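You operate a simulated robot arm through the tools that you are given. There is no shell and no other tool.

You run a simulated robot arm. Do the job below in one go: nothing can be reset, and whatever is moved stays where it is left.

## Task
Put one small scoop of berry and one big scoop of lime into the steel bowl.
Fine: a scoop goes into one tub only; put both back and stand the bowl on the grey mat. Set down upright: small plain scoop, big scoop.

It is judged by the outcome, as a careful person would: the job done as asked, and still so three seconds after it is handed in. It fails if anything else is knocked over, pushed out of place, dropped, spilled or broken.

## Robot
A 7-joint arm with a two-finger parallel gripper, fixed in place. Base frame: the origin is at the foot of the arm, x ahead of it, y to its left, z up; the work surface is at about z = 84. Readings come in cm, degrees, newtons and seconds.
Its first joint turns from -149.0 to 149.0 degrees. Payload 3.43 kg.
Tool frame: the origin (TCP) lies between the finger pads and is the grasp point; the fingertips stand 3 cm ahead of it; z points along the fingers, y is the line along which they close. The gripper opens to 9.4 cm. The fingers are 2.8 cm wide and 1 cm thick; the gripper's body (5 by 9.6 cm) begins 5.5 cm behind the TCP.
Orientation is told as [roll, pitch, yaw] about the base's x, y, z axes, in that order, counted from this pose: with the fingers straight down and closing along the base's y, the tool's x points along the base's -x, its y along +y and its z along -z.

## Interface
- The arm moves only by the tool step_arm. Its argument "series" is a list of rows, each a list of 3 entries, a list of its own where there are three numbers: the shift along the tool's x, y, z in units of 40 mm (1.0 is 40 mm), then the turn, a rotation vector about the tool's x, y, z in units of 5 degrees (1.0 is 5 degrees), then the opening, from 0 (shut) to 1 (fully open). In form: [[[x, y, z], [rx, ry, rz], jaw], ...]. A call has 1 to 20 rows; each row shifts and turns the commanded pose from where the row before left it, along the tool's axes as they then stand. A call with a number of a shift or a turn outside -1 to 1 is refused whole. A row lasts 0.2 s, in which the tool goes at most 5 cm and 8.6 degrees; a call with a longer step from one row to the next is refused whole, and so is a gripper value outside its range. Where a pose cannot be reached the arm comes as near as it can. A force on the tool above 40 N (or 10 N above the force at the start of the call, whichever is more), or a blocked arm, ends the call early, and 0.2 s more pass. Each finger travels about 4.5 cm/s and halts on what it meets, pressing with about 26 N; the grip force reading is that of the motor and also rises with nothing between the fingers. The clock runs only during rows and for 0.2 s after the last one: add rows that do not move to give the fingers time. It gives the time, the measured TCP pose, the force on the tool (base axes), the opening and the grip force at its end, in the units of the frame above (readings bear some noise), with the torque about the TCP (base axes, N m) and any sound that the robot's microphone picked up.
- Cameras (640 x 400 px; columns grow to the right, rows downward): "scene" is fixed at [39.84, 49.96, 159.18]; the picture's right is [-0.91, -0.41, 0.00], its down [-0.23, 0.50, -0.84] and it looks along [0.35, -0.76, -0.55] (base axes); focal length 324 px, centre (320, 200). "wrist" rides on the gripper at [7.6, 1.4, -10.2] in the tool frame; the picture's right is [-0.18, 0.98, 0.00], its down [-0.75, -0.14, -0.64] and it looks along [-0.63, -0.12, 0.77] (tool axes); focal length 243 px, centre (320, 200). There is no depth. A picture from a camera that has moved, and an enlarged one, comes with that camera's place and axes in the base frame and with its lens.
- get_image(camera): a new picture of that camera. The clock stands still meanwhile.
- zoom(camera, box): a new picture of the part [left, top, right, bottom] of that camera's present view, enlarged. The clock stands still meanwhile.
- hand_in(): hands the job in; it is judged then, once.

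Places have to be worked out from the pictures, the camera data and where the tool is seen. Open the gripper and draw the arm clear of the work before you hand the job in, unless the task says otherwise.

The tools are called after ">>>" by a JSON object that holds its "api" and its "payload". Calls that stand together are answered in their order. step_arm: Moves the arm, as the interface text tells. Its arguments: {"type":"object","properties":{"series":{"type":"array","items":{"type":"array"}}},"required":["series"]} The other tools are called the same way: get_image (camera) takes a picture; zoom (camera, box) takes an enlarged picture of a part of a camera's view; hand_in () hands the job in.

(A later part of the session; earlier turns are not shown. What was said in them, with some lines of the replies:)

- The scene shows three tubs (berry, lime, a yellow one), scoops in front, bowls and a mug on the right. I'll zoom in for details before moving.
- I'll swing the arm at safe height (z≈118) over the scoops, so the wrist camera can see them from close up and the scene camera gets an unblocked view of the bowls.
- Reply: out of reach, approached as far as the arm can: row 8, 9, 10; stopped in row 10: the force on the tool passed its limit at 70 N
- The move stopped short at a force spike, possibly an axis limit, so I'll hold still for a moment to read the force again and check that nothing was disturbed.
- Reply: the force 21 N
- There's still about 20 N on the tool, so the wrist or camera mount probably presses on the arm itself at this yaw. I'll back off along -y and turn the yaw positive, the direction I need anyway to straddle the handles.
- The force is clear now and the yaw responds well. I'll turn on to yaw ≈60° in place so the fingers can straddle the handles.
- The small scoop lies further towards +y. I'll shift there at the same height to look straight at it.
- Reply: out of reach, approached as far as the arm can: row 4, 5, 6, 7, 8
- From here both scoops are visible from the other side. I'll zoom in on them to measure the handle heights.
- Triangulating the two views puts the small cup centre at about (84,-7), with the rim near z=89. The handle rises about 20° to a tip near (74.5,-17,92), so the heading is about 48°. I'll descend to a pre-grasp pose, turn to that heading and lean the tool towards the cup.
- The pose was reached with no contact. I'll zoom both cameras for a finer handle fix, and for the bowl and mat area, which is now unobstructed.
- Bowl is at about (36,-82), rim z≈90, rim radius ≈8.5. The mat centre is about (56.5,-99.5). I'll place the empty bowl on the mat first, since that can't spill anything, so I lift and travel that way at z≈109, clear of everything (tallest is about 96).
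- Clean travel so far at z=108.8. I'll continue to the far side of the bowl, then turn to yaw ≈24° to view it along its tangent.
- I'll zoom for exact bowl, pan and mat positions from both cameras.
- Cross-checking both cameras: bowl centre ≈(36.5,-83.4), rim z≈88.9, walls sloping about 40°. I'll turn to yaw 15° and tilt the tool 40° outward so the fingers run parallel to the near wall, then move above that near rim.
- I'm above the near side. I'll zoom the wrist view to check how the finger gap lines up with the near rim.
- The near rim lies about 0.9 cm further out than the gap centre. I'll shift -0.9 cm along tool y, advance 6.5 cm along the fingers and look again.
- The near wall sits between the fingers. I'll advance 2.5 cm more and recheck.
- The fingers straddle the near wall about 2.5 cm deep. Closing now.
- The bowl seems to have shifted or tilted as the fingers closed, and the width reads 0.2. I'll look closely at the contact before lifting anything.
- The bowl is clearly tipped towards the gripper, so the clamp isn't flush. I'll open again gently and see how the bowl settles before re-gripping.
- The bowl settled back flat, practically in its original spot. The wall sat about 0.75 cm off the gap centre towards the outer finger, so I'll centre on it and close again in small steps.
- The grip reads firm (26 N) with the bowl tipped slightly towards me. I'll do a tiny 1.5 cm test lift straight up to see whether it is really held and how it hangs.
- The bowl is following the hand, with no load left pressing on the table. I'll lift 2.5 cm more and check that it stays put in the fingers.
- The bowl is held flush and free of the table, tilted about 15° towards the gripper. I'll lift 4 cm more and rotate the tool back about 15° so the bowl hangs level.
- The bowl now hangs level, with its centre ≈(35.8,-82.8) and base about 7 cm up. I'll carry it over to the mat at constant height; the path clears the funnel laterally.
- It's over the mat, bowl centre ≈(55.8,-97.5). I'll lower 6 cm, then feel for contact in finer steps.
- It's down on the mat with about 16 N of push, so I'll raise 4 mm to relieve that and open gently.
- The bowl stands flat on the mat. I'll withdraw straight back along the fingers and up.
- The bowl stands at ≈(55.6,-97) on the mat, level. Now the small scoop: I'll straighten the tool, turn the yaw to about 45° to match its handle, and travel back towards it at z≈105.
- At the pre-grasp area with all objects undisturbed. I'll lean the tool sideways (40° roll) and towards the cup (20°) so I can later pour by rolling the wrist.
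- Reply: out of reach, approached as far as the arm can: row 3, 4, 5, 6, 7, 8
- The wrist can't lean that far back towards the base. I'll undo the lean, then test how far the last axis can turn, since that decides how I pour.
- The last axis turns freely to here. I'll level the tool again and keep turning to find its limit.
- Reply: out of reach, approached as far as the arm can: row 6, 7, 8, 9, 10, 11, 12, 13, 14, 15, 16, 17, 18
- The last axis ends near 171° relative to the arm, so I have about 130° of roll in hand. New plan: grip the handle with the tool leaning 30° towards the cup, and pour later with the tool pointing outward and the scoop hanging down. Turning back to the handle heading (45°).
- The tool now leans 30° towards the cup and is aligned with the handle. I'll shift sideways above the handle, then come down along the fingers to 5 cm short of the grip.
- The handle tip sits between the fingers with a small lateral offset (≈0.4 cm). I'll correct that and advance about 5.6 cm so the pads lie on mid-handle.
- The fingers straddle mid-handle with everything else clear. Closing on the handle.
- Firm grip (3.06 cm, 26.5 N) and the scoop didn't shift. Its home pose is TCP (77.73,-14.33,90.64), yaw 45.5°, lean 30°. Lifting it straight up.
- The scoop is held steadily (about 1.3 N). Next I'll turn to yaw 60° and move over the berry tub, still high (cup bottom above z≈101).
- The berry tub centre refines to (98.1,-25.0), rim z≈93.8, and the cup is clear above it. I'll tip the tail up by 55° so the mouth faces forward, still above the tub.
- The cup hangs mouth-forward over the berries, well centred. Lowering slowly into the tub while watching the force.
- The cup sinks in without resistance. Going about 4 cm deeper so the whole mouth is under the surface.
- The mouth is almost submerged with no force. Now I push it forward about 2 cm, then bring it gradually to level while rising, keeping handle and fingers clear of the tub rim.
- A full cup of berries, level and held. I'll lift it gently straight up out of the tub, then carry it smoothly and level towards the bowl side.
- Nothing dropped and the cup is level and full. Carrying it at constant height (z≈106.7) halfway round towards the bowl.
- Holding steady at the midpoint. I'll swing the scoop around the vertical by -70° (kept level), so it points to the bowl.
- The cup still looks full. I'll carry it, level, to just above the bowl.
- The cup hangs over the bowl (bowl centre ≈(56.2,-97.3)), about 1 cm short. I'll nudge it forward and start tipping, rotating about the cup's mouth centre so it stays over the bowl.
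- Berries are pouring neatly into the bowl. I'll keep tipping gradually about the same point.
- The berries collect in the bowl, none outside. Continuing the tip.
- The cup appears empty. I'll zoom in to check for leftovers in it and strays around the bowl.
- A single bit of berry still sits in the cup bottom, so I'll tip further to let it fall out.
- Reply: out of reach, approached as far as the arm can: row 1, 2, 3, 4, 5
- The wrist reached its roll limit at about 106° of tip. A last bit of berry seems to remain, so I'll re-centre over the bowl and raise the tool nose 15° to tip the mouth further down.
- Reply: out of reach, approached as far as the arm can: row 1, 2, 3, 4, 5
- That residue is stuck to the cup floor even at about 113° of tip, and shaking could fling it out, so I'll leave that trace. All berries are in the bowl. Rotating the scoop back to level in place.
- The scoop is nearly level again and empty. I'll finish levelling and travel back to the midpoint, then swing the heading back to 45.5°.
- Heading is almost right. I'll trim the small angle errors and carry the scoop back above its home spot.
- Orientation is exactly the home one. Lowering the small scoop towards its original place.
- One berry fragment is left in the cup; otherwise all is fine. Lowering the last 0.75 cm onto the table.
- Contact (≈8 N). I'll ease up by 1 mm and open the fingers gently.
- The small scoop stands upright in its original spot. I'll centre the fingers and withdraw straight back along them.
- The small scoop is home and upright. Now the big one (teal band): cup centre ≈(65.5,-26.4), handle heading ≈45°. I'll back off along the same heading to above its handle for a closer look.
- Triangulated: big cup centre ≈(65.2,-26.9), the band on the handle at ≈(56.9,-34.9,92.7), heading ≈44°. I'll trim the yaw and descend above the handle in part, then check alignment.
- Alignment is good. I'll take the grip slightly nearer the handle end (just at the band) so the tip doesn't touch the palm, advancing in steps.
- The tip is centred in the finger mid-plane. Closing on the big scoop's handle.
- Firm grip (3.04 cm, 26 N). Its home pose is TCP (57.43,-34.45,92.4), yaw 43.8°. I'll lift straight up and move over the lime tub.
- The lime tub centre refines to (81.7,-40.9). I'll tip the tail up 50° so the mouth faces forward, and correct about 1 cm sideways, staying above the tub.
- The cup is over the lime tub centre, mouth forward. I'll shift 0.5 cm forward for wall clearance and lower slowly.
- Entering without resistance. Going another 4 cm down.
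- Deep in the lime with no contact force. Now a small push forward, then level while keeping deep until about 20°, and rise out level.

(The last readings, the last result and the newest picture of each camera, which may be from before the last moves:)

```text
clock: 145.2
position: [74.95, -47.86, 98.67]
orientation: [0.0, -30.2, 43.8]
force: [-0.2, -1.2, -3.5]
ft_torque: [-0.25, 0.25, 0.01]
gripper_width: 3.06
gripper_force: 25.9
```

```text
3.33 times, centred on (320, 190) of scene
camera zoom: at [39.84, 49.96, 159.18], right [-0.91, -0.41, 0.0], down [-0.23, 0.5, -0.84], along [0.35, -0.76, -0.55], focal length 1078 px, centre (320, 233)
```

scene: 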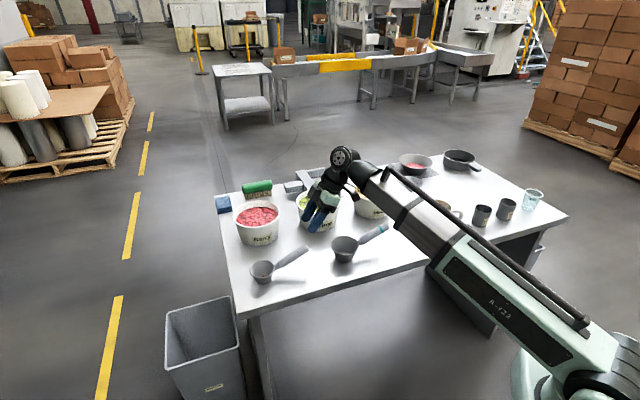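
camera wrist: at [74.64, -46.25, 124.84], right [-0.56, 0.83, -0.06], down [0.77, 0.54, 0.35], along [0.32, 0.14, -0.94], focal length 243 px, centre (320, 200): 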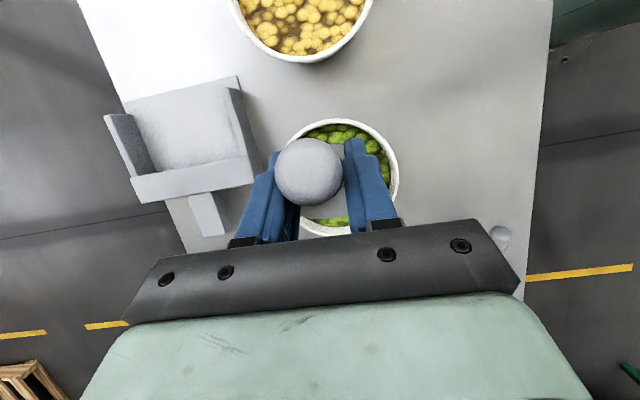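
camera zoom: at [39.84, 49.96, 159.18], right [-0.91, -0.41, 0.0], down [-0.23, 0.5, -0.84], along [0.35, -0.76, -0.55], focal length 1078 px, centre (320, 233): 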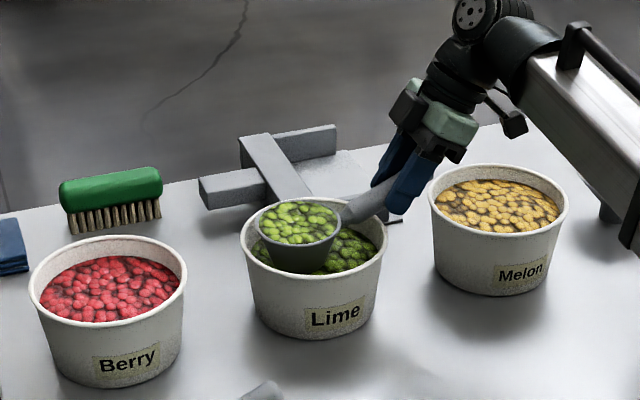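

A full big scoop of lime, level. Lifting it gently and moving to the midpoint.

>>> {"api": "step_arm", "payload": {"series": [[[-0.06, 0, -0.1], [0, 0, 0], 0.1], [[-0.12, 0, -0.21], [0, 0, 0], 0.1], [[-0.18, 0, -0.31], [0, 0, 0], 0.1], [[-0.2, 0, -0.35], [0, 0, 0], 0.1], [[-0.2, 0, -0.35], [0, 0, 0], 0.1], [[-0.18, 0, -0.31], [0, 0, 0], 0.1], [[-0.12, 0, -0.21], [0, 0, 0], 0.1], [[-0.06, 0, -0.1], [0, 0, 0], 0.1], [[0.2, -0.128, -0.116], [0, 0, 0], 0.1], [[0.398, -0.256, -0.231], [0, 0, 0], 0.1], [[0.497, -0.32, -0.289], [0, 0, 0], 0.1], [[0.497, -0.32, -0.289], [0, 0, 0], 0.1], [[0.497, -0.32, -0.289], [0, 0, 0], 0.1], [[0.497, -0.32, -0.289], [0, 0, 0], 0.1], [[0.398, -0.256, -0.231], [0, 0, 0], 0.1], [[0.2, -0.128, -0.116], [0, 0, 0], 0.1], [[0, 0, 0], [0, 0, 0], 0.1]]}}

>>> {"api": "zoom", "payload": {"camera": "scene", "box": [230, 100, 430, 250]}}

```text
clock: 148.8
position: [69.82, -63.94, 107.68]
orientation: [0.0, -30.0, 43.8]
force: [-0.2, -0.6, -3.3]
ft_torque: [-0.22, 0.25, -0.02]
gripper_width: 3.06
gripper_force: 25.9
```

```text
2.67 times, centred on (330, 175) of scene
camera zoom: at [39.84, 49.96, 159.18], right [-0.91, -0.41, 0.0], down [-0.23, 0.5, -0.84], along [0.35, -0.76, -0.55], focal length 863 px, centre (293, 267)
```

zoom: 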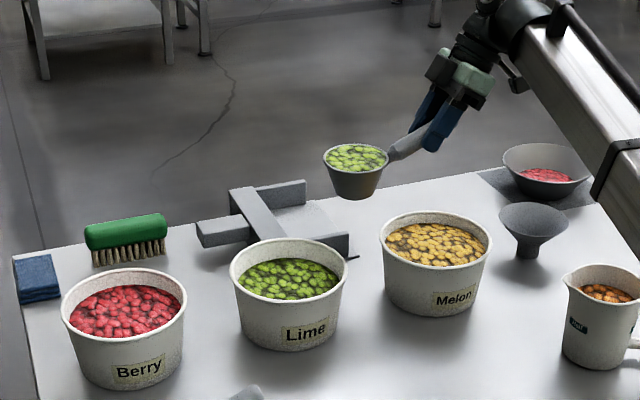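

All level and nothing spilled. Swinging the heading to -10° around the vertical.

>>> {"api": "step_arm", "payload": {"series": [[[0, 0, 0], [0.25, 0, 0.433], 0.1], [[0, 0, 0], [0.5, 0, 0.866], 0.1], [[0, 0, 0], [0.5, 0, 0.866], 0.1], [[0, 0, 0], [0.5, 0, 0.866], 0.1], [[0, 0, 0], [0.5, 0, 0.866], 0.1], [[0, 0, 0], [0.5, 0, 0.866], 0.1], [[0, 0, 0], [0.5, 0, 0.866], 0.1], [[0, 0, 0], [0.5, 0, 0.866], 0.1], [[0, 0, 0], [0.5, 0, 0.866], 0.1], [[0, 0, 0], [0.5, 0, 0.866], 0.1], [[0, 0, 0], [0.4, 0, 0.693], 0.1], [[0, 0, 0], [0.23, 0, 0.398], 0.1], [[0, 0, 0], [0, 0, 0], 0.1]]}}

```text
clock: 151.6
position: [69.91, -63.77, 107.59]
orientation: [0.0, -30.0, -10.0]
force: [-0.1, -0.6, -3.4]
ft_torque: [0.03, 0.35, 0.01]
gripper_width: 3.08
gripper_force: 26.4
```

Heading is right. Carrying the lime level to above the bowl.

>>> {"api": "step_arm", "payload": {"series": [[[0.082, -0.166, -0.029], [0, 0, 0], 0.1], [[0.164, -0.331, -0.057], [0, 0, 0], 0.1], [[0.247, -0.497, -0.086], [0, 0, 0], 0.1], [[0.274, -0.552, -0.095], [0, 0, 0], 0.1], [[0.274, -0.552, -0.095], [0, 0, 0], 0.1], [[0.274, -0.552, -0.095], [0, 0, 0], 0.1], [[0.274, -0.552, -0.095], [0, 0, 0], 0.1], [[0.274, -0.552, -0.095], [0, 0, 0], 0.1], [[0.274, -0.552, -0.095], [0, 0, 0], 0.1], [[0.274, -0.552, -0.095], [0, 0, 0], 0.1], [[0.274, -0.552, -0.095], [0, 0, 0], 0.1], [[0.274, -0.552, -0.095], [0, 0, 0], 0.1], [[0.274, -0.552, -0.095], [0, 0, 0], 0.1], [[0.274, -0.552, -0.095], [0, 0, 0], 0.1], [[0.274, -0.552, -0.095], [0, 0, 0], 0.1], [[0.274, -0.552, -0.095], [0, 0, 0], 0.1], [[0.247, -0.497, -0.086], [0, 0, 0], 0.1], [[0.164, -0.331, -0.057], [0, 0, 0], 0.1], [[0.082, -0.166, -0.029], [0, 0, 0], 0.1], [[0, 0, 0], [0, 0, 0], 0.1]]}}

>>> {"api": "zoom", "payload": {"camera": "scene", "box": [360, 90, 500, 220]}}

>>> {"api": "get_image", "payload": {"camera": "wrist"}}

```text
clock: 155.8
position: [44.71, -96.75, 103.98]
orientation: [0.0, -30.0, -9.9]
force: [-0.7, -0.5, -2.7]
ft_torque: [0.05, 0.32, 0.02]
gripper_width: 3.07
gripper_force: 26.0
```

```text
3.08 times, centred on (430, 155) of scene
camera zoom: at [39.84, 49.96, 159.18], right [-0.91, -0.41, 0.0], down [-0.23, 0.5, -0.84], along [0.35, -0.76, -0.55], focal length 996 px, centre (-18, 338)
```

zoom: 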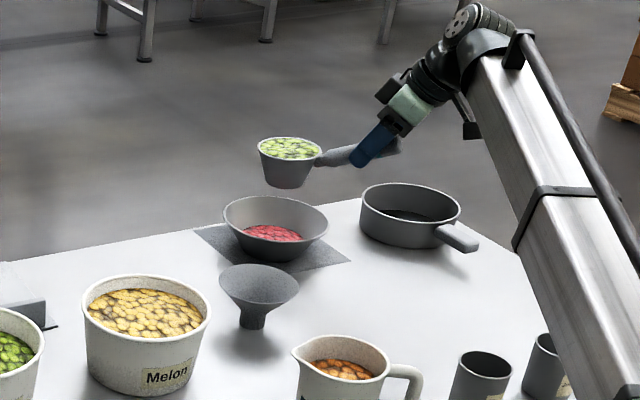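

```text
taken
camera wrist: at [33.53, -93.3, 109.17], right [0.33, 0.94, 0.09], down [0.3, -0.2, 0.93], along [0.9, -0.28, -0.35], focal length 243 px, centre (320, 200)
```

wrist: 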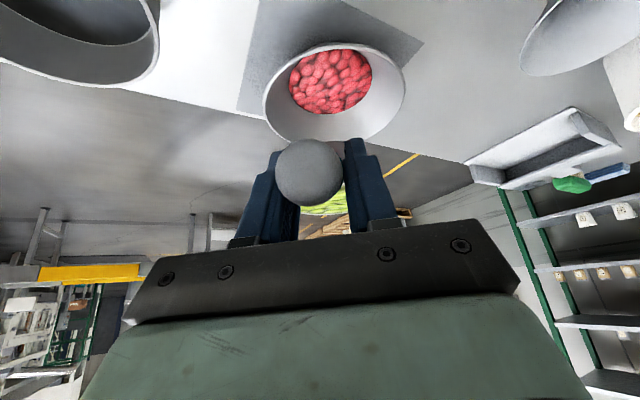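

The full scoop hangs over the bowl (cup centre ≈(55.4,-98.6)). I start tipping slowly about the mouth centre, with pauses so the pieces fall gently.

>>> {"api": "step_arm", "payload": {"series": [[[-0.0265, -0.039, -0.026], [0.744, 0.142, -0.98], 0.1], [[-0.0265, -0.039, -0.026], [0.744, 0.142, -0.98], 0.1], [[-0.0265, -0.039, -0.026], [0.744, 0.142, -0.98], 0.1], [[-0.0265, -0.039, -0.026], [0.744, 0.142, -0.98], 0.1], [[-0.0265, -0.039, -0.026], [0.744, 0.142, -0.98], 0.1], [[0, 0, 0], [0, 0, 0], 0.1]]}}

>>> {"api": "zoom", "payload": {"camera": "scene", "box": [360, 90, 500, 220]}}

```text
clock: 157.2
position: [44.9, -97.38, 104.83]
orientation: [-29.8, -20.1, 15.1]
force: [0.4, -0.6, -3.6]
ft_torque: [0.11, 0.3, 0.02]
gripper_width: 3.08
gripper_force: 26.0
```

```text
3.08 times, centred on (430, 155) of scene
camera zoom: at [39.84, 49.96, 159.18], right [-0.91, -0.41, 0.0], down [-0.23, 0.5, -0.84], along [0.35, -0.76, -0.55], focal length 996 px, centre (-18, 338)
```

zoom: 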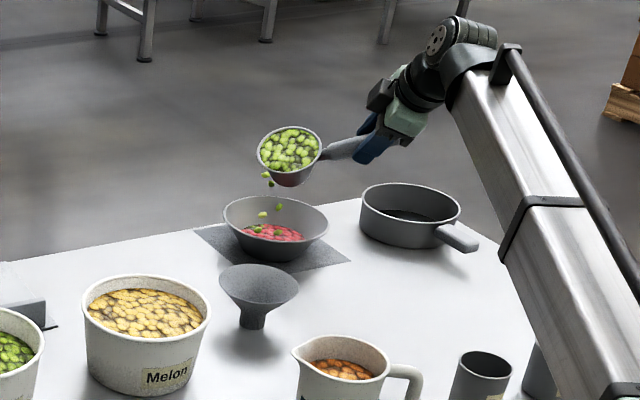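

Pieces land inside the bowl, slightly towards the near side. I'll shift 1 cm outward and continue tipping slowly.

>>> {"api": "step_arm", "payload": {"series": [[[0.13, -0.215, 0.07], [0, 0, 0], 0.1], [[0, 0, 0], [0, 0, 0], 0.1], [[-0.0265, -0.039, -0.026], [0.744, 0.142, -0.98], 0.1], [[0, 0, 0], [0, 0, 0], 0.1], [[-0.0265, -0.039, -0.026], [0.744, 0.142, -0.98], 0.1], [[0, 0, 0], [0, 0, 0], 0.1], [[-0.0265, -0.039, -0.026], [0.744, 0.142, -0.98], 0.1], [[0, 0, 0], [0, 0, 0], 0.1]]}}

>>> {"api": "zoom", "payload": {"camera": "scene", "box": [360, 90, 500, 220]}}

```text
clock: 159.0
position: [45.0, -98.62, 105.54]
orientation: [-43.8, -9.5, 26.0]
force: [-0.1, 0.7, -2.6]
ft_torque: [0.11, 0.28, 0.02]
gripper_width: 3.08
gripper_force: 26.1
```

```text
3.08 times, centred on (430, 155) of scene
camera zoom: at [39.84, 49.96, 159.18], right [-0.91, -0.41, 0.0], down [-0.23, 0.5, -0.84], along [0.35, -0.76, -0.55], focal length 996 px, centre (-18, 338)
```

zoom: 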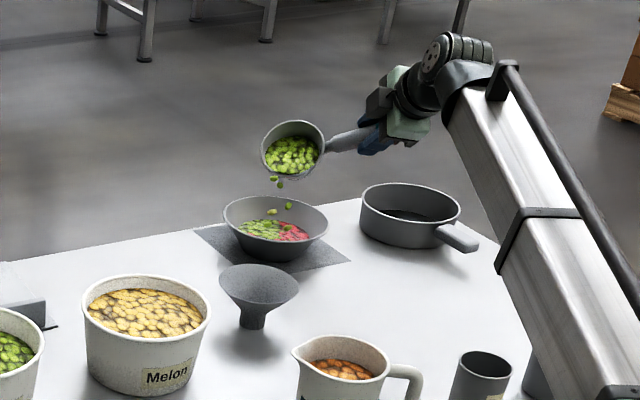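

Everything falls inside the bowl. Continuing slowly.

>>> {"api": "step_arm", "payload": {"series": [[[0, 0, 0], [0, 0, 0], 0.1], [[-0.0265, -0.039, -0.026], [0.744, 0.142, -0.98], 0.1], [[0, 0, 0], [0, 0, 0], 0.1], [[-0.0265, -0.039, -0.026], [0.744, 0.142, -0.98], 0.1], [[0, 0, 0], [0, 0, 0], 0.1], [[-0.0265, -0.039, -0.026], [0.744, 0.142, -0.98], 0.1], [[0, 0, 0], [0, 0, 0], 0.1], [[-0.0265, -0.039, -0.026], [0.744, 0.142, -0.98], 0.1], [[0, 0, 0], [0, 0, 0], 0.1]]}}

>>> {"api": "zoom", "payload": {"camera": "scene", "box": [360, 90, 500, 220]}}

```text
clock: 161.0
position: [45.37, -98.51, 106.29]
orientation: [-59.0, 7.5, 35.9]
force: [-0.1, 0.0, -2.2]
ft_torque: [0.12, 0.19, 0.01]
gripper_width: 3.05
gripper_force: 26.2
```

```text
3.08 times, centred on (430, 155) of scene
camera zoom: at [39.84, 49.96, 159.18], right [-0.91, -0.41, 0.0], down [-0.23, 0.5, -0.84], along [0.35, -0.76, -0.55], focal length 996 px, centre (-18, 338)
```

zoom: 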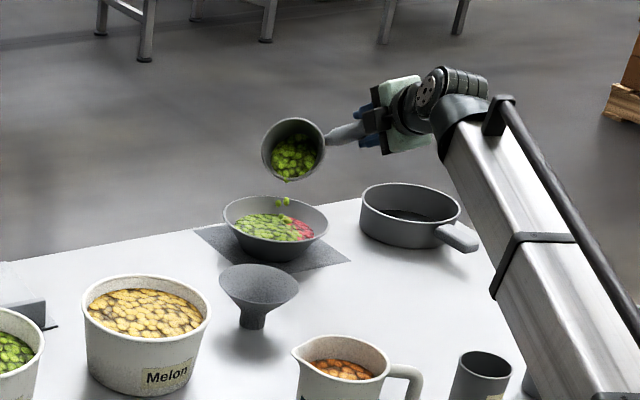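

The bowl is filling well below its rim. Continuing.

>>> {"api": "step_arm", "payload": {"series": [[[0, 0, 0], [0, 0, 0], 0.1], [[-0.0265, -0.039, -0.026], [0.744, 0.142, -0.98], 0.1], [[0, 0, 0], [0, 0, 0], 0.1], [[-0.0265, -0.039, -0.026], [0.744, 0.142, -0.98], 0.1], [[0, 0, 0], [0, 0, 0], 0.1], [[-0.0265, -0.039, -0.026], [0.744, 0.142, -0.98], 0.1], [[0, 0, 0], [0, 0, 0], 0.1], [[-0.0265, -0.039, -0.026], [0.744, 0.142, -0.98], 0.1], [[0, 0, 0], [0, 0, 0], 0.1], [[0, 0, 0], [0, 0, 0], 0.1]]}}

>>> {"api": "zoom", "payload": {"camera": "scene", "box": [380, 100, 470, 190]}}

```text
clock: 163.2
position: [45.79, -98.14, 106.84]
orientation: [-72.3, 26.4, 41.6]
force: [-0.2, 0.0, -2.0]
ft_torque: [0.11, 0.17, -0.01]
gripper_width: 3.05
gripper_force: 26.0
```

```text
4.44 times, centred on (425, 145) of scene
camera zoom: at [39.84, 49.96, 159.18], right [-0.91, -0.41, 0.0], down [-0.23, 0.5, -0.84], along [0.35, -0.76, -0.55], focal length 1438 px, centre (-147, 444)
```

zoom: 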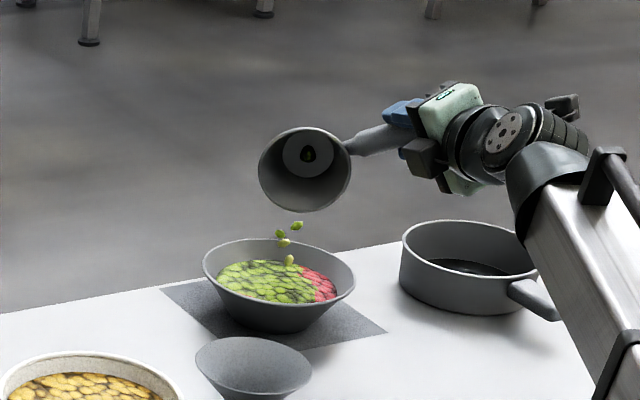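

The last pieces are falling; I'll tip two more steps and wait.

>>> {"api": "step_arm", "payload": {"series": [[[0, 0, 0], [0, 0, 0], 0.1], [[-0.0265, -0.039, -0.026], [0.744, 0.142, -0.98], 0.1], [[-0.0265, -0.039, -0.026], [0.744, 0.142, -0.98], 0.1], [[0, 0, 0], [0, 0, 0], 0.1], [[0, 0, 0], [0, 0, 0], 0.1], [[0, 0, 0], [0, 0, 0], 0.1]]}}

>>> {"api": "zoom", "payload": {"camera": "scene", "box": [380, 100, 470, 190]}}

>>> {"api": "zoom", "payload": {"camera": "scene", "box": [400, 110, 450, 150]}}

```text
clock: 164.6
position: [46.11, -97.83, 107.14]
orientation: [-78.7, 36.2, 42.7]
force: [-0.4, 0.5, -1.3]
ft_torque: [0.11, 0.18, -0.01]
gripper_width: 3.05
gripper_force: 25.9
```

```text
4.44 times, centred on (425, 145) of scene
camera zoom: at [39.84, 49.96, 159.18], right [-0.91, -0.41, 0.0], down [-0.23, 0.5, -0.84], along [0.35, -0.76, -0.55], focal length 1438 px, centre (-147, 444)
```

zoom: 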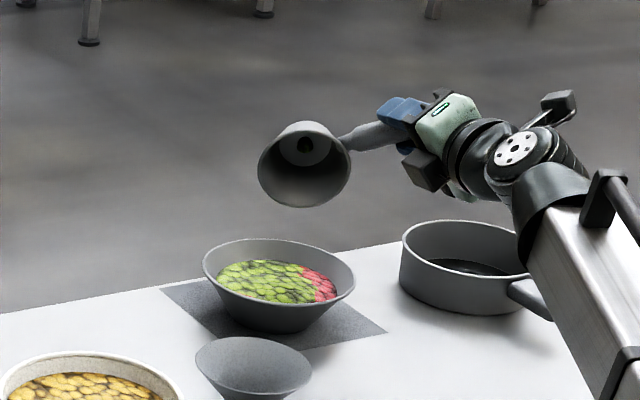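

```text
10.00 times, centred on (425, 130) of scene
camera zoom: at [39.84, 49.96, 159.18], right [-0.91, -0.41, 0.0], down [-0.23, 0.5, -0.84], along [0.35, -0.76, -0.55], focal length 3236 px, centre (-730, 900)
```

zoom: 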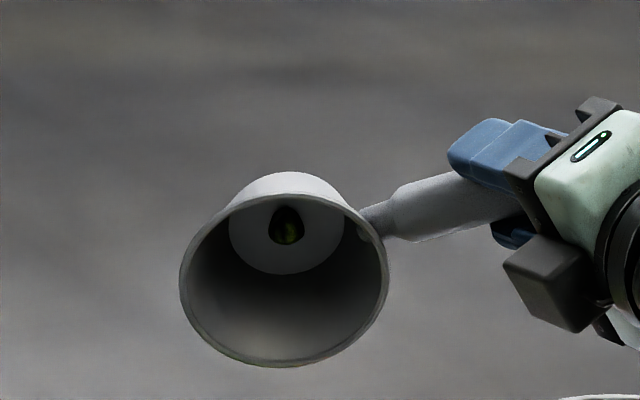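

Only the same tiny residue remains on the cup floor; the lime is in the bowl. I'll rotate the scoop back to level over the bowl.

>>> {"api": "step_arm", "payload": {"series": [[[0.0265, 0.039, 0.026], [-0.744, -0.142, 0.98], 0.1], [[0.0265, 0.039, 0.026], [-0.744, -0.142, 0.98], 0.1], [[0.0265, 0.039, 0.026], [-0.744, -0.142, 0.98], 0.1], [[0.0265, 0.039, 0.026], [-0.744, -0.142, 0.98], 0.1], [[0.0265, 0.039, 0.026], [-0.744, -0.142, 0.98], 0.1], [[0.0265, 0.039, 0.026], [-0.744, -0.142, 0.98], 0.1], [[0.0265, 0.039, 0.026], [-0.744, -0.142, 0.98], 0.1], [[0.0265, 0.039, 0.026], [-0.744, -0.142, 0.98], 0.1], [[0.0265, 0.039, 0.026], [-0.744, -0.142, 0.98], 0.1], [[0.0265, 0.039, 0.026], [-0.744, -0.142, 0.98], 0.1], [[0.0265, 0.039, 0.026], [-0.744, -0.142, 0.98], 0.1], [[0.0265, 0.039, 0.026], [-0.744, -0.142, 0.98], 0.1], [[0.0265, 0.039, 0.026], [-0.744, -0.142, 0.98], 0.1], [[0.0265, 0.039, 0.026], [-0.744, -0.142, 0.98], 0.1], [[0.0265, 0.039, 0.026], [-0.744, -0.142, 0.98], 0.1], [[0.0265, 0.039, 0.026], [-0.744, -0.142, 0.98], 0.1], [[0.0265, 0.039, 0.026], [-0.744, -0.142, 0.98], 0.1], [[0.0265, 0.039, 0.026], [-0.744, -0.142, 0.98], 0.1], [[0, 0, 0], [0, 0, 0], 0.1]]}}

>>> {"api": "zoom", "payload": {"camera": "scene", "box": [360, 90, 500, 220]}}

```text
clock: 168.6
position: [44.51, -98.09, 104.07]
orientation: [0.1, -30.0, -10.1]
force: [0.4, 0.4, -2.2]
ft_torque: [0.0, 0.17, 0.01]
gripper_width: 3.05
gripper_force: 25.8
```

```text
3.08 times, centred on (430, 155) of scene
camera zoom: at [39.84, 49.96, 159.18], right [-0.91, -0.41, 0.0], down [-0.23, 0.5, -0.84], along [0.35, -0.76, -0.55], focal length 996 px, centre (-18, 338)
```

zoom: 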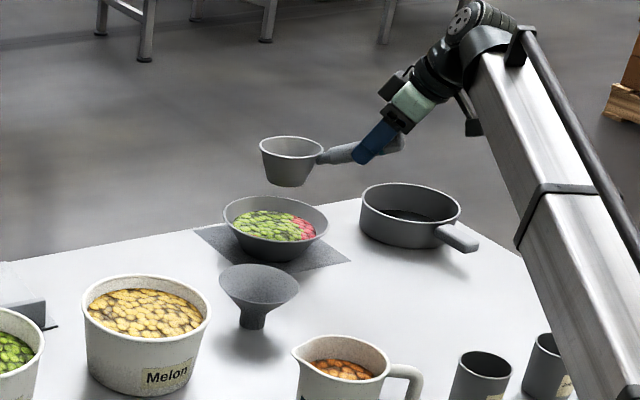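

Back to level, and bowl contents look right. Returning to the midpoint and turning back to the big scoop's home heading.

>>> {"api": "step_arm", "payload": {"series": [[[-0.209, 0.432, 0.073], [0, 0, 0], 0.1], [[-0.418, 0.864, 0.146], [0, 0, 0], 0.1], [[-0.418, 0.864, 0.146], [0, 0, 0], 0.1], [[-0.418, 0.864, 0.146], [0, 0, 0], 0.1], [[-0.418, 0.864, 0.146], [0, 0, 0], 0.1], [[-0.418, 0.864, 0.146], [0, 0, 0], 0.1], [[-0.418, 0.864, 0.146], [0, 0, 0], 0.1], [[-0.418, 0.864, 0.146], [0, 0, 0], 0.1], [[-0.418, 0.864, 0.146], [0, 0, 0], 0.1], [[-0.418, 0.864, 0.146], [0, 0, 0], 0.1], [[-0.418, 0.864, 0.146], [0, 0, 0], 0.1], [[-0.209, 0.432, 0.073], [0, 0, 0], 0.1], [[0, 0, 0], [0, 0, 0], 0.1]]}}

>>> {"api": "step_arm", "payload": {"series": [[[0, 0, 0], [-0.5, 0, -0.866], 0.1], [[0, 0, 0], [-0.5, 0, -0.866], 0.1], [[0, 0, 0], [-0.5, 0, -0.866], 0.1], [[0, 0, 0], [-0.5, 0, -0.866], 0.1], [[0, 0, 0], [-0.5, 0, -0.866], 0.1], [[0, 0, 0], [-0.5, 0, -0.866], 0.1], [[0, 0, 0], [-0.5, 0, -0.866], 0.1], [[0, 0, 0], [-0.5, 0, -0.866], 0.1], [[0, 0, 0], [-0.5, 0, -0.866], 0.1], [[0, 0, 0], [-0.5, 0, -0.866], 0.1], [[0, 0, 0], [-0.39, 0, -0.675], 0.1], [[0, 0, 0], [0, 0, 0], 0.1]]}}

```text
clock: 171.4
position: [69.88, -63.87, 107.81]
orientation: [0.1, -30.0, -10.0]
force: [-0.1, -0.3, -1.3]
ft_torque: [0.02, 0.19, 0.02]
gripper_width: 3.07
gripper_force: 25.8
```

```text
clock: 174.0
position: [69.77, -63.87, 107.77]
orientation: [-0.1, -30.0, 44.0]
force: [-0.2, -0.1, -2.6]
ft_torque: [-0.14, 0.13, 0.01]
gripper_width: 3.07
gripper_force: 25.9
```

On heading. Moving above the big scoop's home spot.

>>> {"api": "step_arm", "payload": {"series": [[[-0.14, 0.413, 0.078], [0, 0, 0], 0.1], [[-0.28, 0.826, 0.155], [0, 0, 0], 0.1], [[-0.28, 0.826, 0.155], [0, 0, 0], 0.1], [[-0.28, 0.826, 0.155], [0, 0, 0], 0.1], [[-0.28, 0.826, 0.155], [0, 0, 0], 0.1], [[-0.28, 0.826, 0.155], [0, 0, 0], 0.1], [[-0.28, 0.826, 0.155], [0, 0, 0], 0.1], [[-0.28, 0.826, 0.155], [0, 0, 0], 0.1], [[-0.28, 0.826, 0.155], [0, 0, 0], 0.1], [[-0.14, 0.413, 0.078], [0, 0, 0], 0.1], [[0, 0, 0], [0, 0, 0], 0.1], [[0, 0, 0], [0, 0, 0], 0.1]]}}

>>> {"api": "zoom", "payload": {"camera": "scene", "box": [240, 130, 440, 300]}}

```text
clock: 176.6
position: [57.55, -34.53, 107.83]
orientation: [0.0, -30.1, 43.8]
force: [0.5, 0.4, -1.3]
ft_torque: [-0.14, 0.15, 0.03]
gripper_width: 3.05
gripper_force: 26.0
```

```text
2.35 times, centred on (340, 215) of scene
camera zoom: at [39.84, 49.96, 159.18], right [-0.91, -0.41, 0.0], down [-0.23, 0.5, -0.84], along [0.35, -0.76, -0.55], focal length 761 px, centre (273, 165)
```

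zoom: 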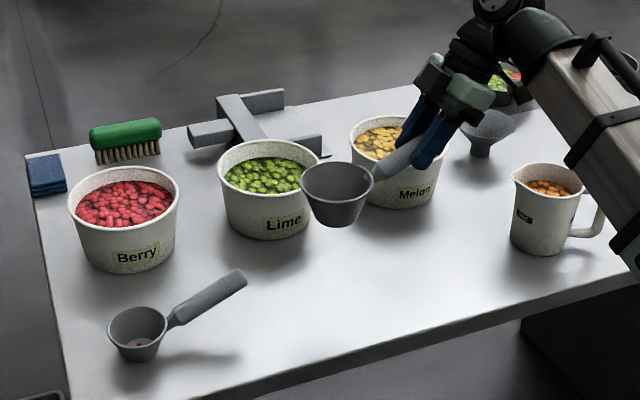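

Right above home. Lowering it, then feeling for the table in small steps.

>>> {"api": "step_arm", "payload": {"series": [[[0.2275, 0.004, 0.392], [0, 0, 0], 0.1], [[0.2275, 0.004, 0.392], [0, 0, 0], 0.1], [[0.2275, 0.004, 0.392], [0, 0, 0], 0.1], [[0.2275, 0.004, 0.392], [0, 0, 0], 0.1], [[0.2275, 0.004, 0.392], [0, 0, 0], 0.1], [[0.2275, 0.004, 0.392], [0, 0, 0], 0.1], [[0.2275, 0.004, 0.392], [0, 0, 0], 0.1], [[0.114, 0.002, 0.196], [0, 0, 0], 0.1], [[0.114, 0.002, 0.196], [0, 0, 0], 0.1], [[0, 0, 0], [0, 0, 0], 0.1]]}}

>>> {"api": "step_arm", "payload": {"series": [[[0.04, 0, 0.07], [0, 0, 0], 0.1], [[0.04, 0, 0.07], [0, 0, 0], 0.1], [[0, 0, 0], [0, 0, 0], 0.1]]}}

>>> {"api": "zoom", "payload": {"camera": "scene", "box": [320, 190, 440, 280]}}

```text
clock: 178.8
position: [57.25, -34.36, 93.45]
orientation: [0.0, -30.0, 43.8]
force: [0.4, -0.2, -1.7]
ft_torque: [-0.11, 0.12, -0.01]
gripper_width: 3.05
gripper_force: 26.2
```

```text
clock: 179.6
position: [57.37, -34.37, 92.93]
orientation: [-0.1, -30.0, 43.9]
force: [-2.1, -1.9, 6.6]
ft_torque: [0.42, -0.5, 0.02]
gripper_width: 3.05
gripper_force: 25.7
```

```text
4.44 times, centred on (380, 235) of scene
camera zoom: at [39.84, 49.96, 159.18], right [-0.91, -0.41, 0.0], down [-0.23, 0.5, -0.84], along [0.35, -0.76, -0.55], focal length 1438 px, centre (53, 44)
```

zoom: 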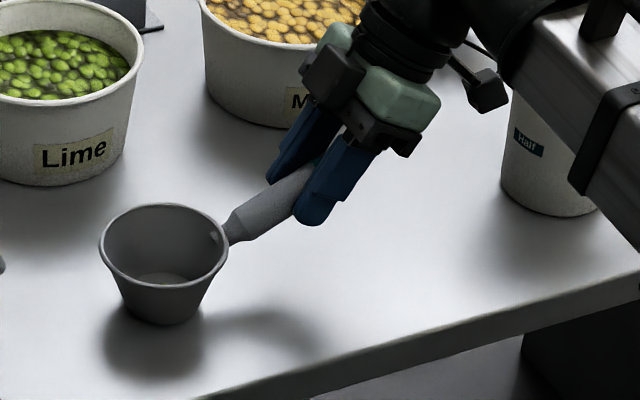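

It's in contact exactly over its original spot. Opening gently to release.

>>> {"api": "step_arm", "payload": {"series": [[[0, 0, 0], [0, 0, 0], 0.3], [[0, 0, 0], [0, 0, 0], 0.34], [[0, 0, 0], [0, 0, 0], 0.4], [[0, 0, 0], [0, 0, 0], 0.48], [[0, 0, 0], [0, 0, 0], 0.54], [[0, 0, 0], [0, 0, 0], 0.54]]}}

>>> {"api": "zoom", "payload": {"camera": "scene", "box": [320, 190, 440, 280]}}

>>> {"api": "get_image", "payload": {"camera": "wrist"}}

```text
clock: 181.0
position: [57.35, -34.41, 92.86]
orientation: [0.1, -30.1, 43.8]
force: [-0.8, -0.6, 0.1]
ft_torque: [0.01, 0.04, -0.01]
gripper_width: 5.08
gripper_force: 0.1
```

```text
4.44 times, centred on (380, 235) of scene
camera zoom: at [39.84, 49.96, 159.18], right [-0.91, -0.41, 0.0], down [-0.23, 0.5, -0.84], along [0.35, -0.76, -0.55], focal length 1438 px, centre (53, 44)
```

zoom: 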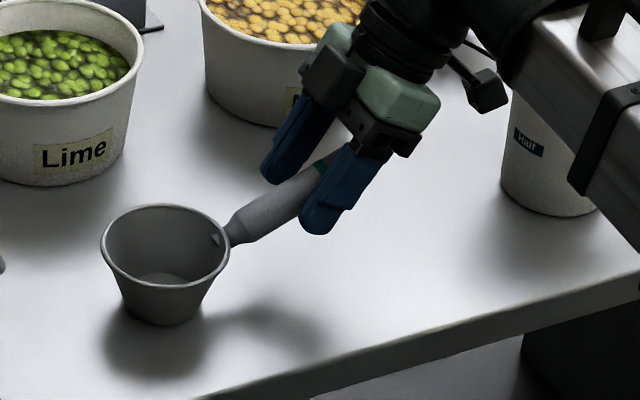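

```text
taken
camera wrist: at [48.0, -41.45, 98.03], right [-0.57, 0.82, 0.09], down [0.34, 0.13, 0.93], along [0.75, 0.56, -0.35], focal length 243 px, centre (320, 200)
```

wrist: 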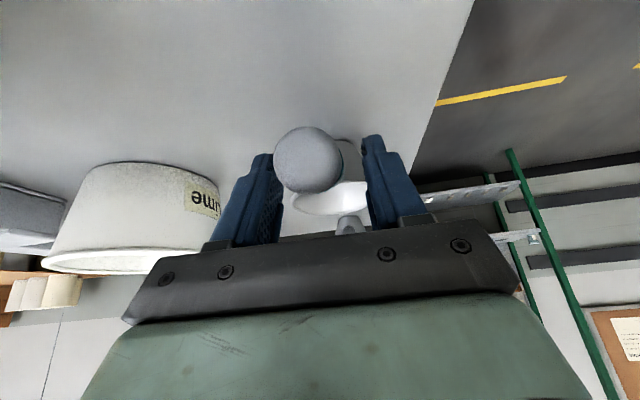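

The big scoop stands upright on its original spot. Withdrawing along the fingers and up, clear of everything.

>>> {"api": "step_arm", "payload": {"series": [[[0, 0, -0.3], [0, 0, 0], 0.54], [[0, 0, -0.6], [0, 0, 0], 0.54], [[0, 0, -0.8], [0, 0, 0], 0.54], [[0, 0, -0.8], [0, 0, 0], 0.54], [[-0.3, 0, -0.8], [0, 0, 0], 0.54], [[-0.4, 0, -0.7], [0, 0, 0], 0.54], [[0, 0, 0], [0, 0, 0], 0.54]]}}

>>> {"api": "get_image", "payload": {"camera": "scene"}}

>>> {"api": "zoom", "payload": {"camera": "scene", "box": [210, 150, 410, 300]}}

>>> {"api": "zoom", "payload": {"camera": "scene", "box": [370, 130, 560, 250]}}

```text
clock: 182.6
position: [53.53, -38.45, 108.31]
orientation: [0.0, -29.9, 43.9]
force: [-0.1, 0.4, 0.2]
ft_torque: [-0.02, -0.03, -0.01]
gripper_width: 5.09
gripper_force: 0.1
```

```text
taken
```

scene: 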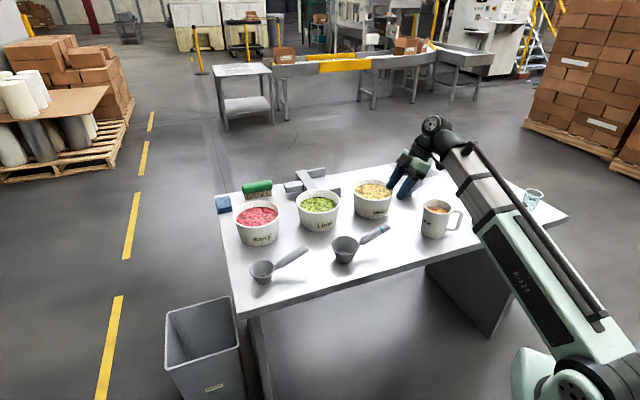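

```text
2.67 times, centred on (310, 225) of scene
camera zoom: at [39.84, 49.96, 159.18], right [-0.91, -0.41, 0.0], down [-0.23, 0.5, -0.84], along [0.35, -0.76, -0.55], focal length 863 px, centre (347, 133)
```

zoom: 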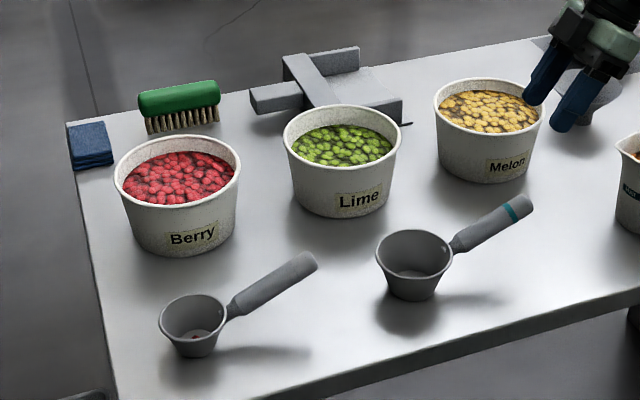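

```text
3.33 times, centred on (465, 190) of scene
camera zoom: at [39.84, 49.96, 159.18], right [-0.91, -0.41, 0.0], down [-0.23, 0.5, -0.84], along [0.35, -0.76, -0.55], focal length 1078 px, centre (-163, 233)
```

zoom: 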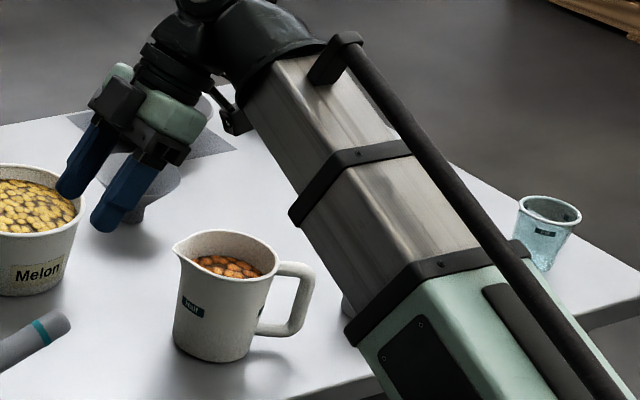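

Both scoops are home and upright, and the tubs are in place. I'll raise the arm and swing it away past the near table edge, gripper open.

>>> {"api": "step_arm", "payload": {"series": [[[-0.375, 0, -0.65], [0, 0, 0], 0.6], [[-0.375, 0, -0.65], [0, 0, 0], 0.8], [[-0.638, 0.49, 0.37], [0, 0, 0], 1], [[-0.638, 0.49, 0.37], [0, 0, 0], 1], [[-0.638, 0.49, 0.37], [0, 0, 0], 1], [[-0.638, 0.49, 0.37], [0, 0, 0], 1], [[-0.638, 0.49, 0.37], [0, 0, 0], 1], [[-0.638, 0.49, 0.37], [0, 0, 0], 1], [[-0.638, 0.49, 0.37], [0, 0, 0], 1], [[-0.638, 0.49, 0.37], [0, 0, 0], 1], [[-0.638, 0.49, 0.37], [0, 0, 0], 1], [[-0.638, 0.49, 0.37], [0, 0, 0], 1], [[-0.638, 0.49, 0.37], [0, 0, 0], 1], [[-0.638, 0.49, 0.37], [0, 0, 0], 1], [[-0.638, 0.49, 0.37], [0, 0, 0], 1], [[0, 0, 0], [0, 0, 0], 1]]}}

>>> {"api": "get_image", "payload": {"camera": "scene"}}

>>> {"api": "zoom", "payload": {"camera": "scene", "box": [370, 130, 560, 250]}}

```text
clock: 186.0
position: [63.31, 6.55, 113.99]
orientation: [-0.1, -30.0, 43.9]
force: [0.2, 0.7, 0.3]
ft_torque: [0.01, -0.02, -0.01]
gripper_width: 9.4
gripper_force: 0.0
```

```text
taken
```

scene: 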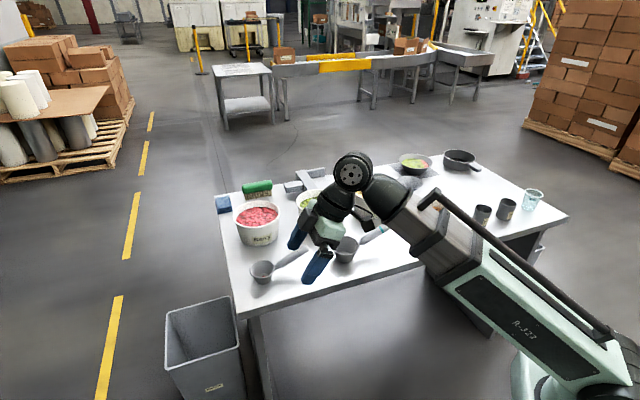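

```text
3.33 times, centred on (465, 190) of scene
camera zoom: at [39.84, 49.96, 159.18], right [-0.91, -0.41, 0.0], down [-0.23, 0.5, -0.84], along [0.35, -0.76, -0.55], focal length 1078 px, centre (-163, 233)
```

zoom: 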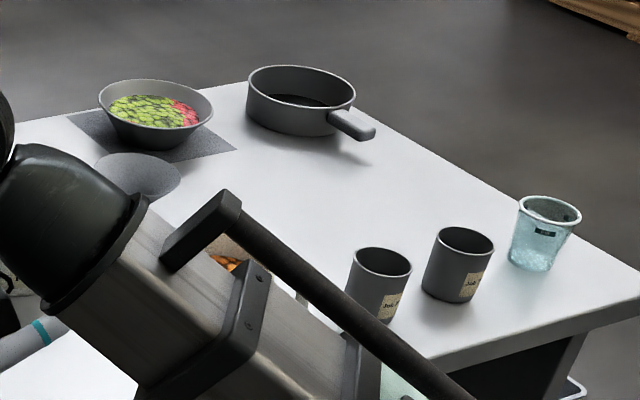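

The bowl with berry and lime stands on the grey mat and no strays are visible on the table. Both scoops are upright at home, and the arm is clear with the gripper open. Handing in.

>>> {"api": "hand_in", "payload": {}}

```text
The job is handed in.
```

I've handed the job in: one small scoop of berry and one big scoop of lime are in the steel bowl, and the bowl is standing on the grey mat.

- **Scoops:** the small plain scoop went only into the berry tub and the big scoop only into the lime tub. Both are back upright on their original spots.
- **Residue:** a small bit stayed stuck to the floor of each cup after pouring. I left it, because shaking the scoops could have flung pieces out.
- **Bowl:** I moved it onto the mat while it was empty. My first grip tipped it, so I let go, it settled back flat, and I gripped it again before lifting.
- **Table:** I saw no spilled pieces, and nothing else looked moved or knocked over in the last pictures.
- **Force stop:** the first arm move stopped early on a 70 N force spike, when the wrist hit a limit. Nothing on the table looked touched.

The arm ended clear of the bowl and scoops, with the gripper fully open.
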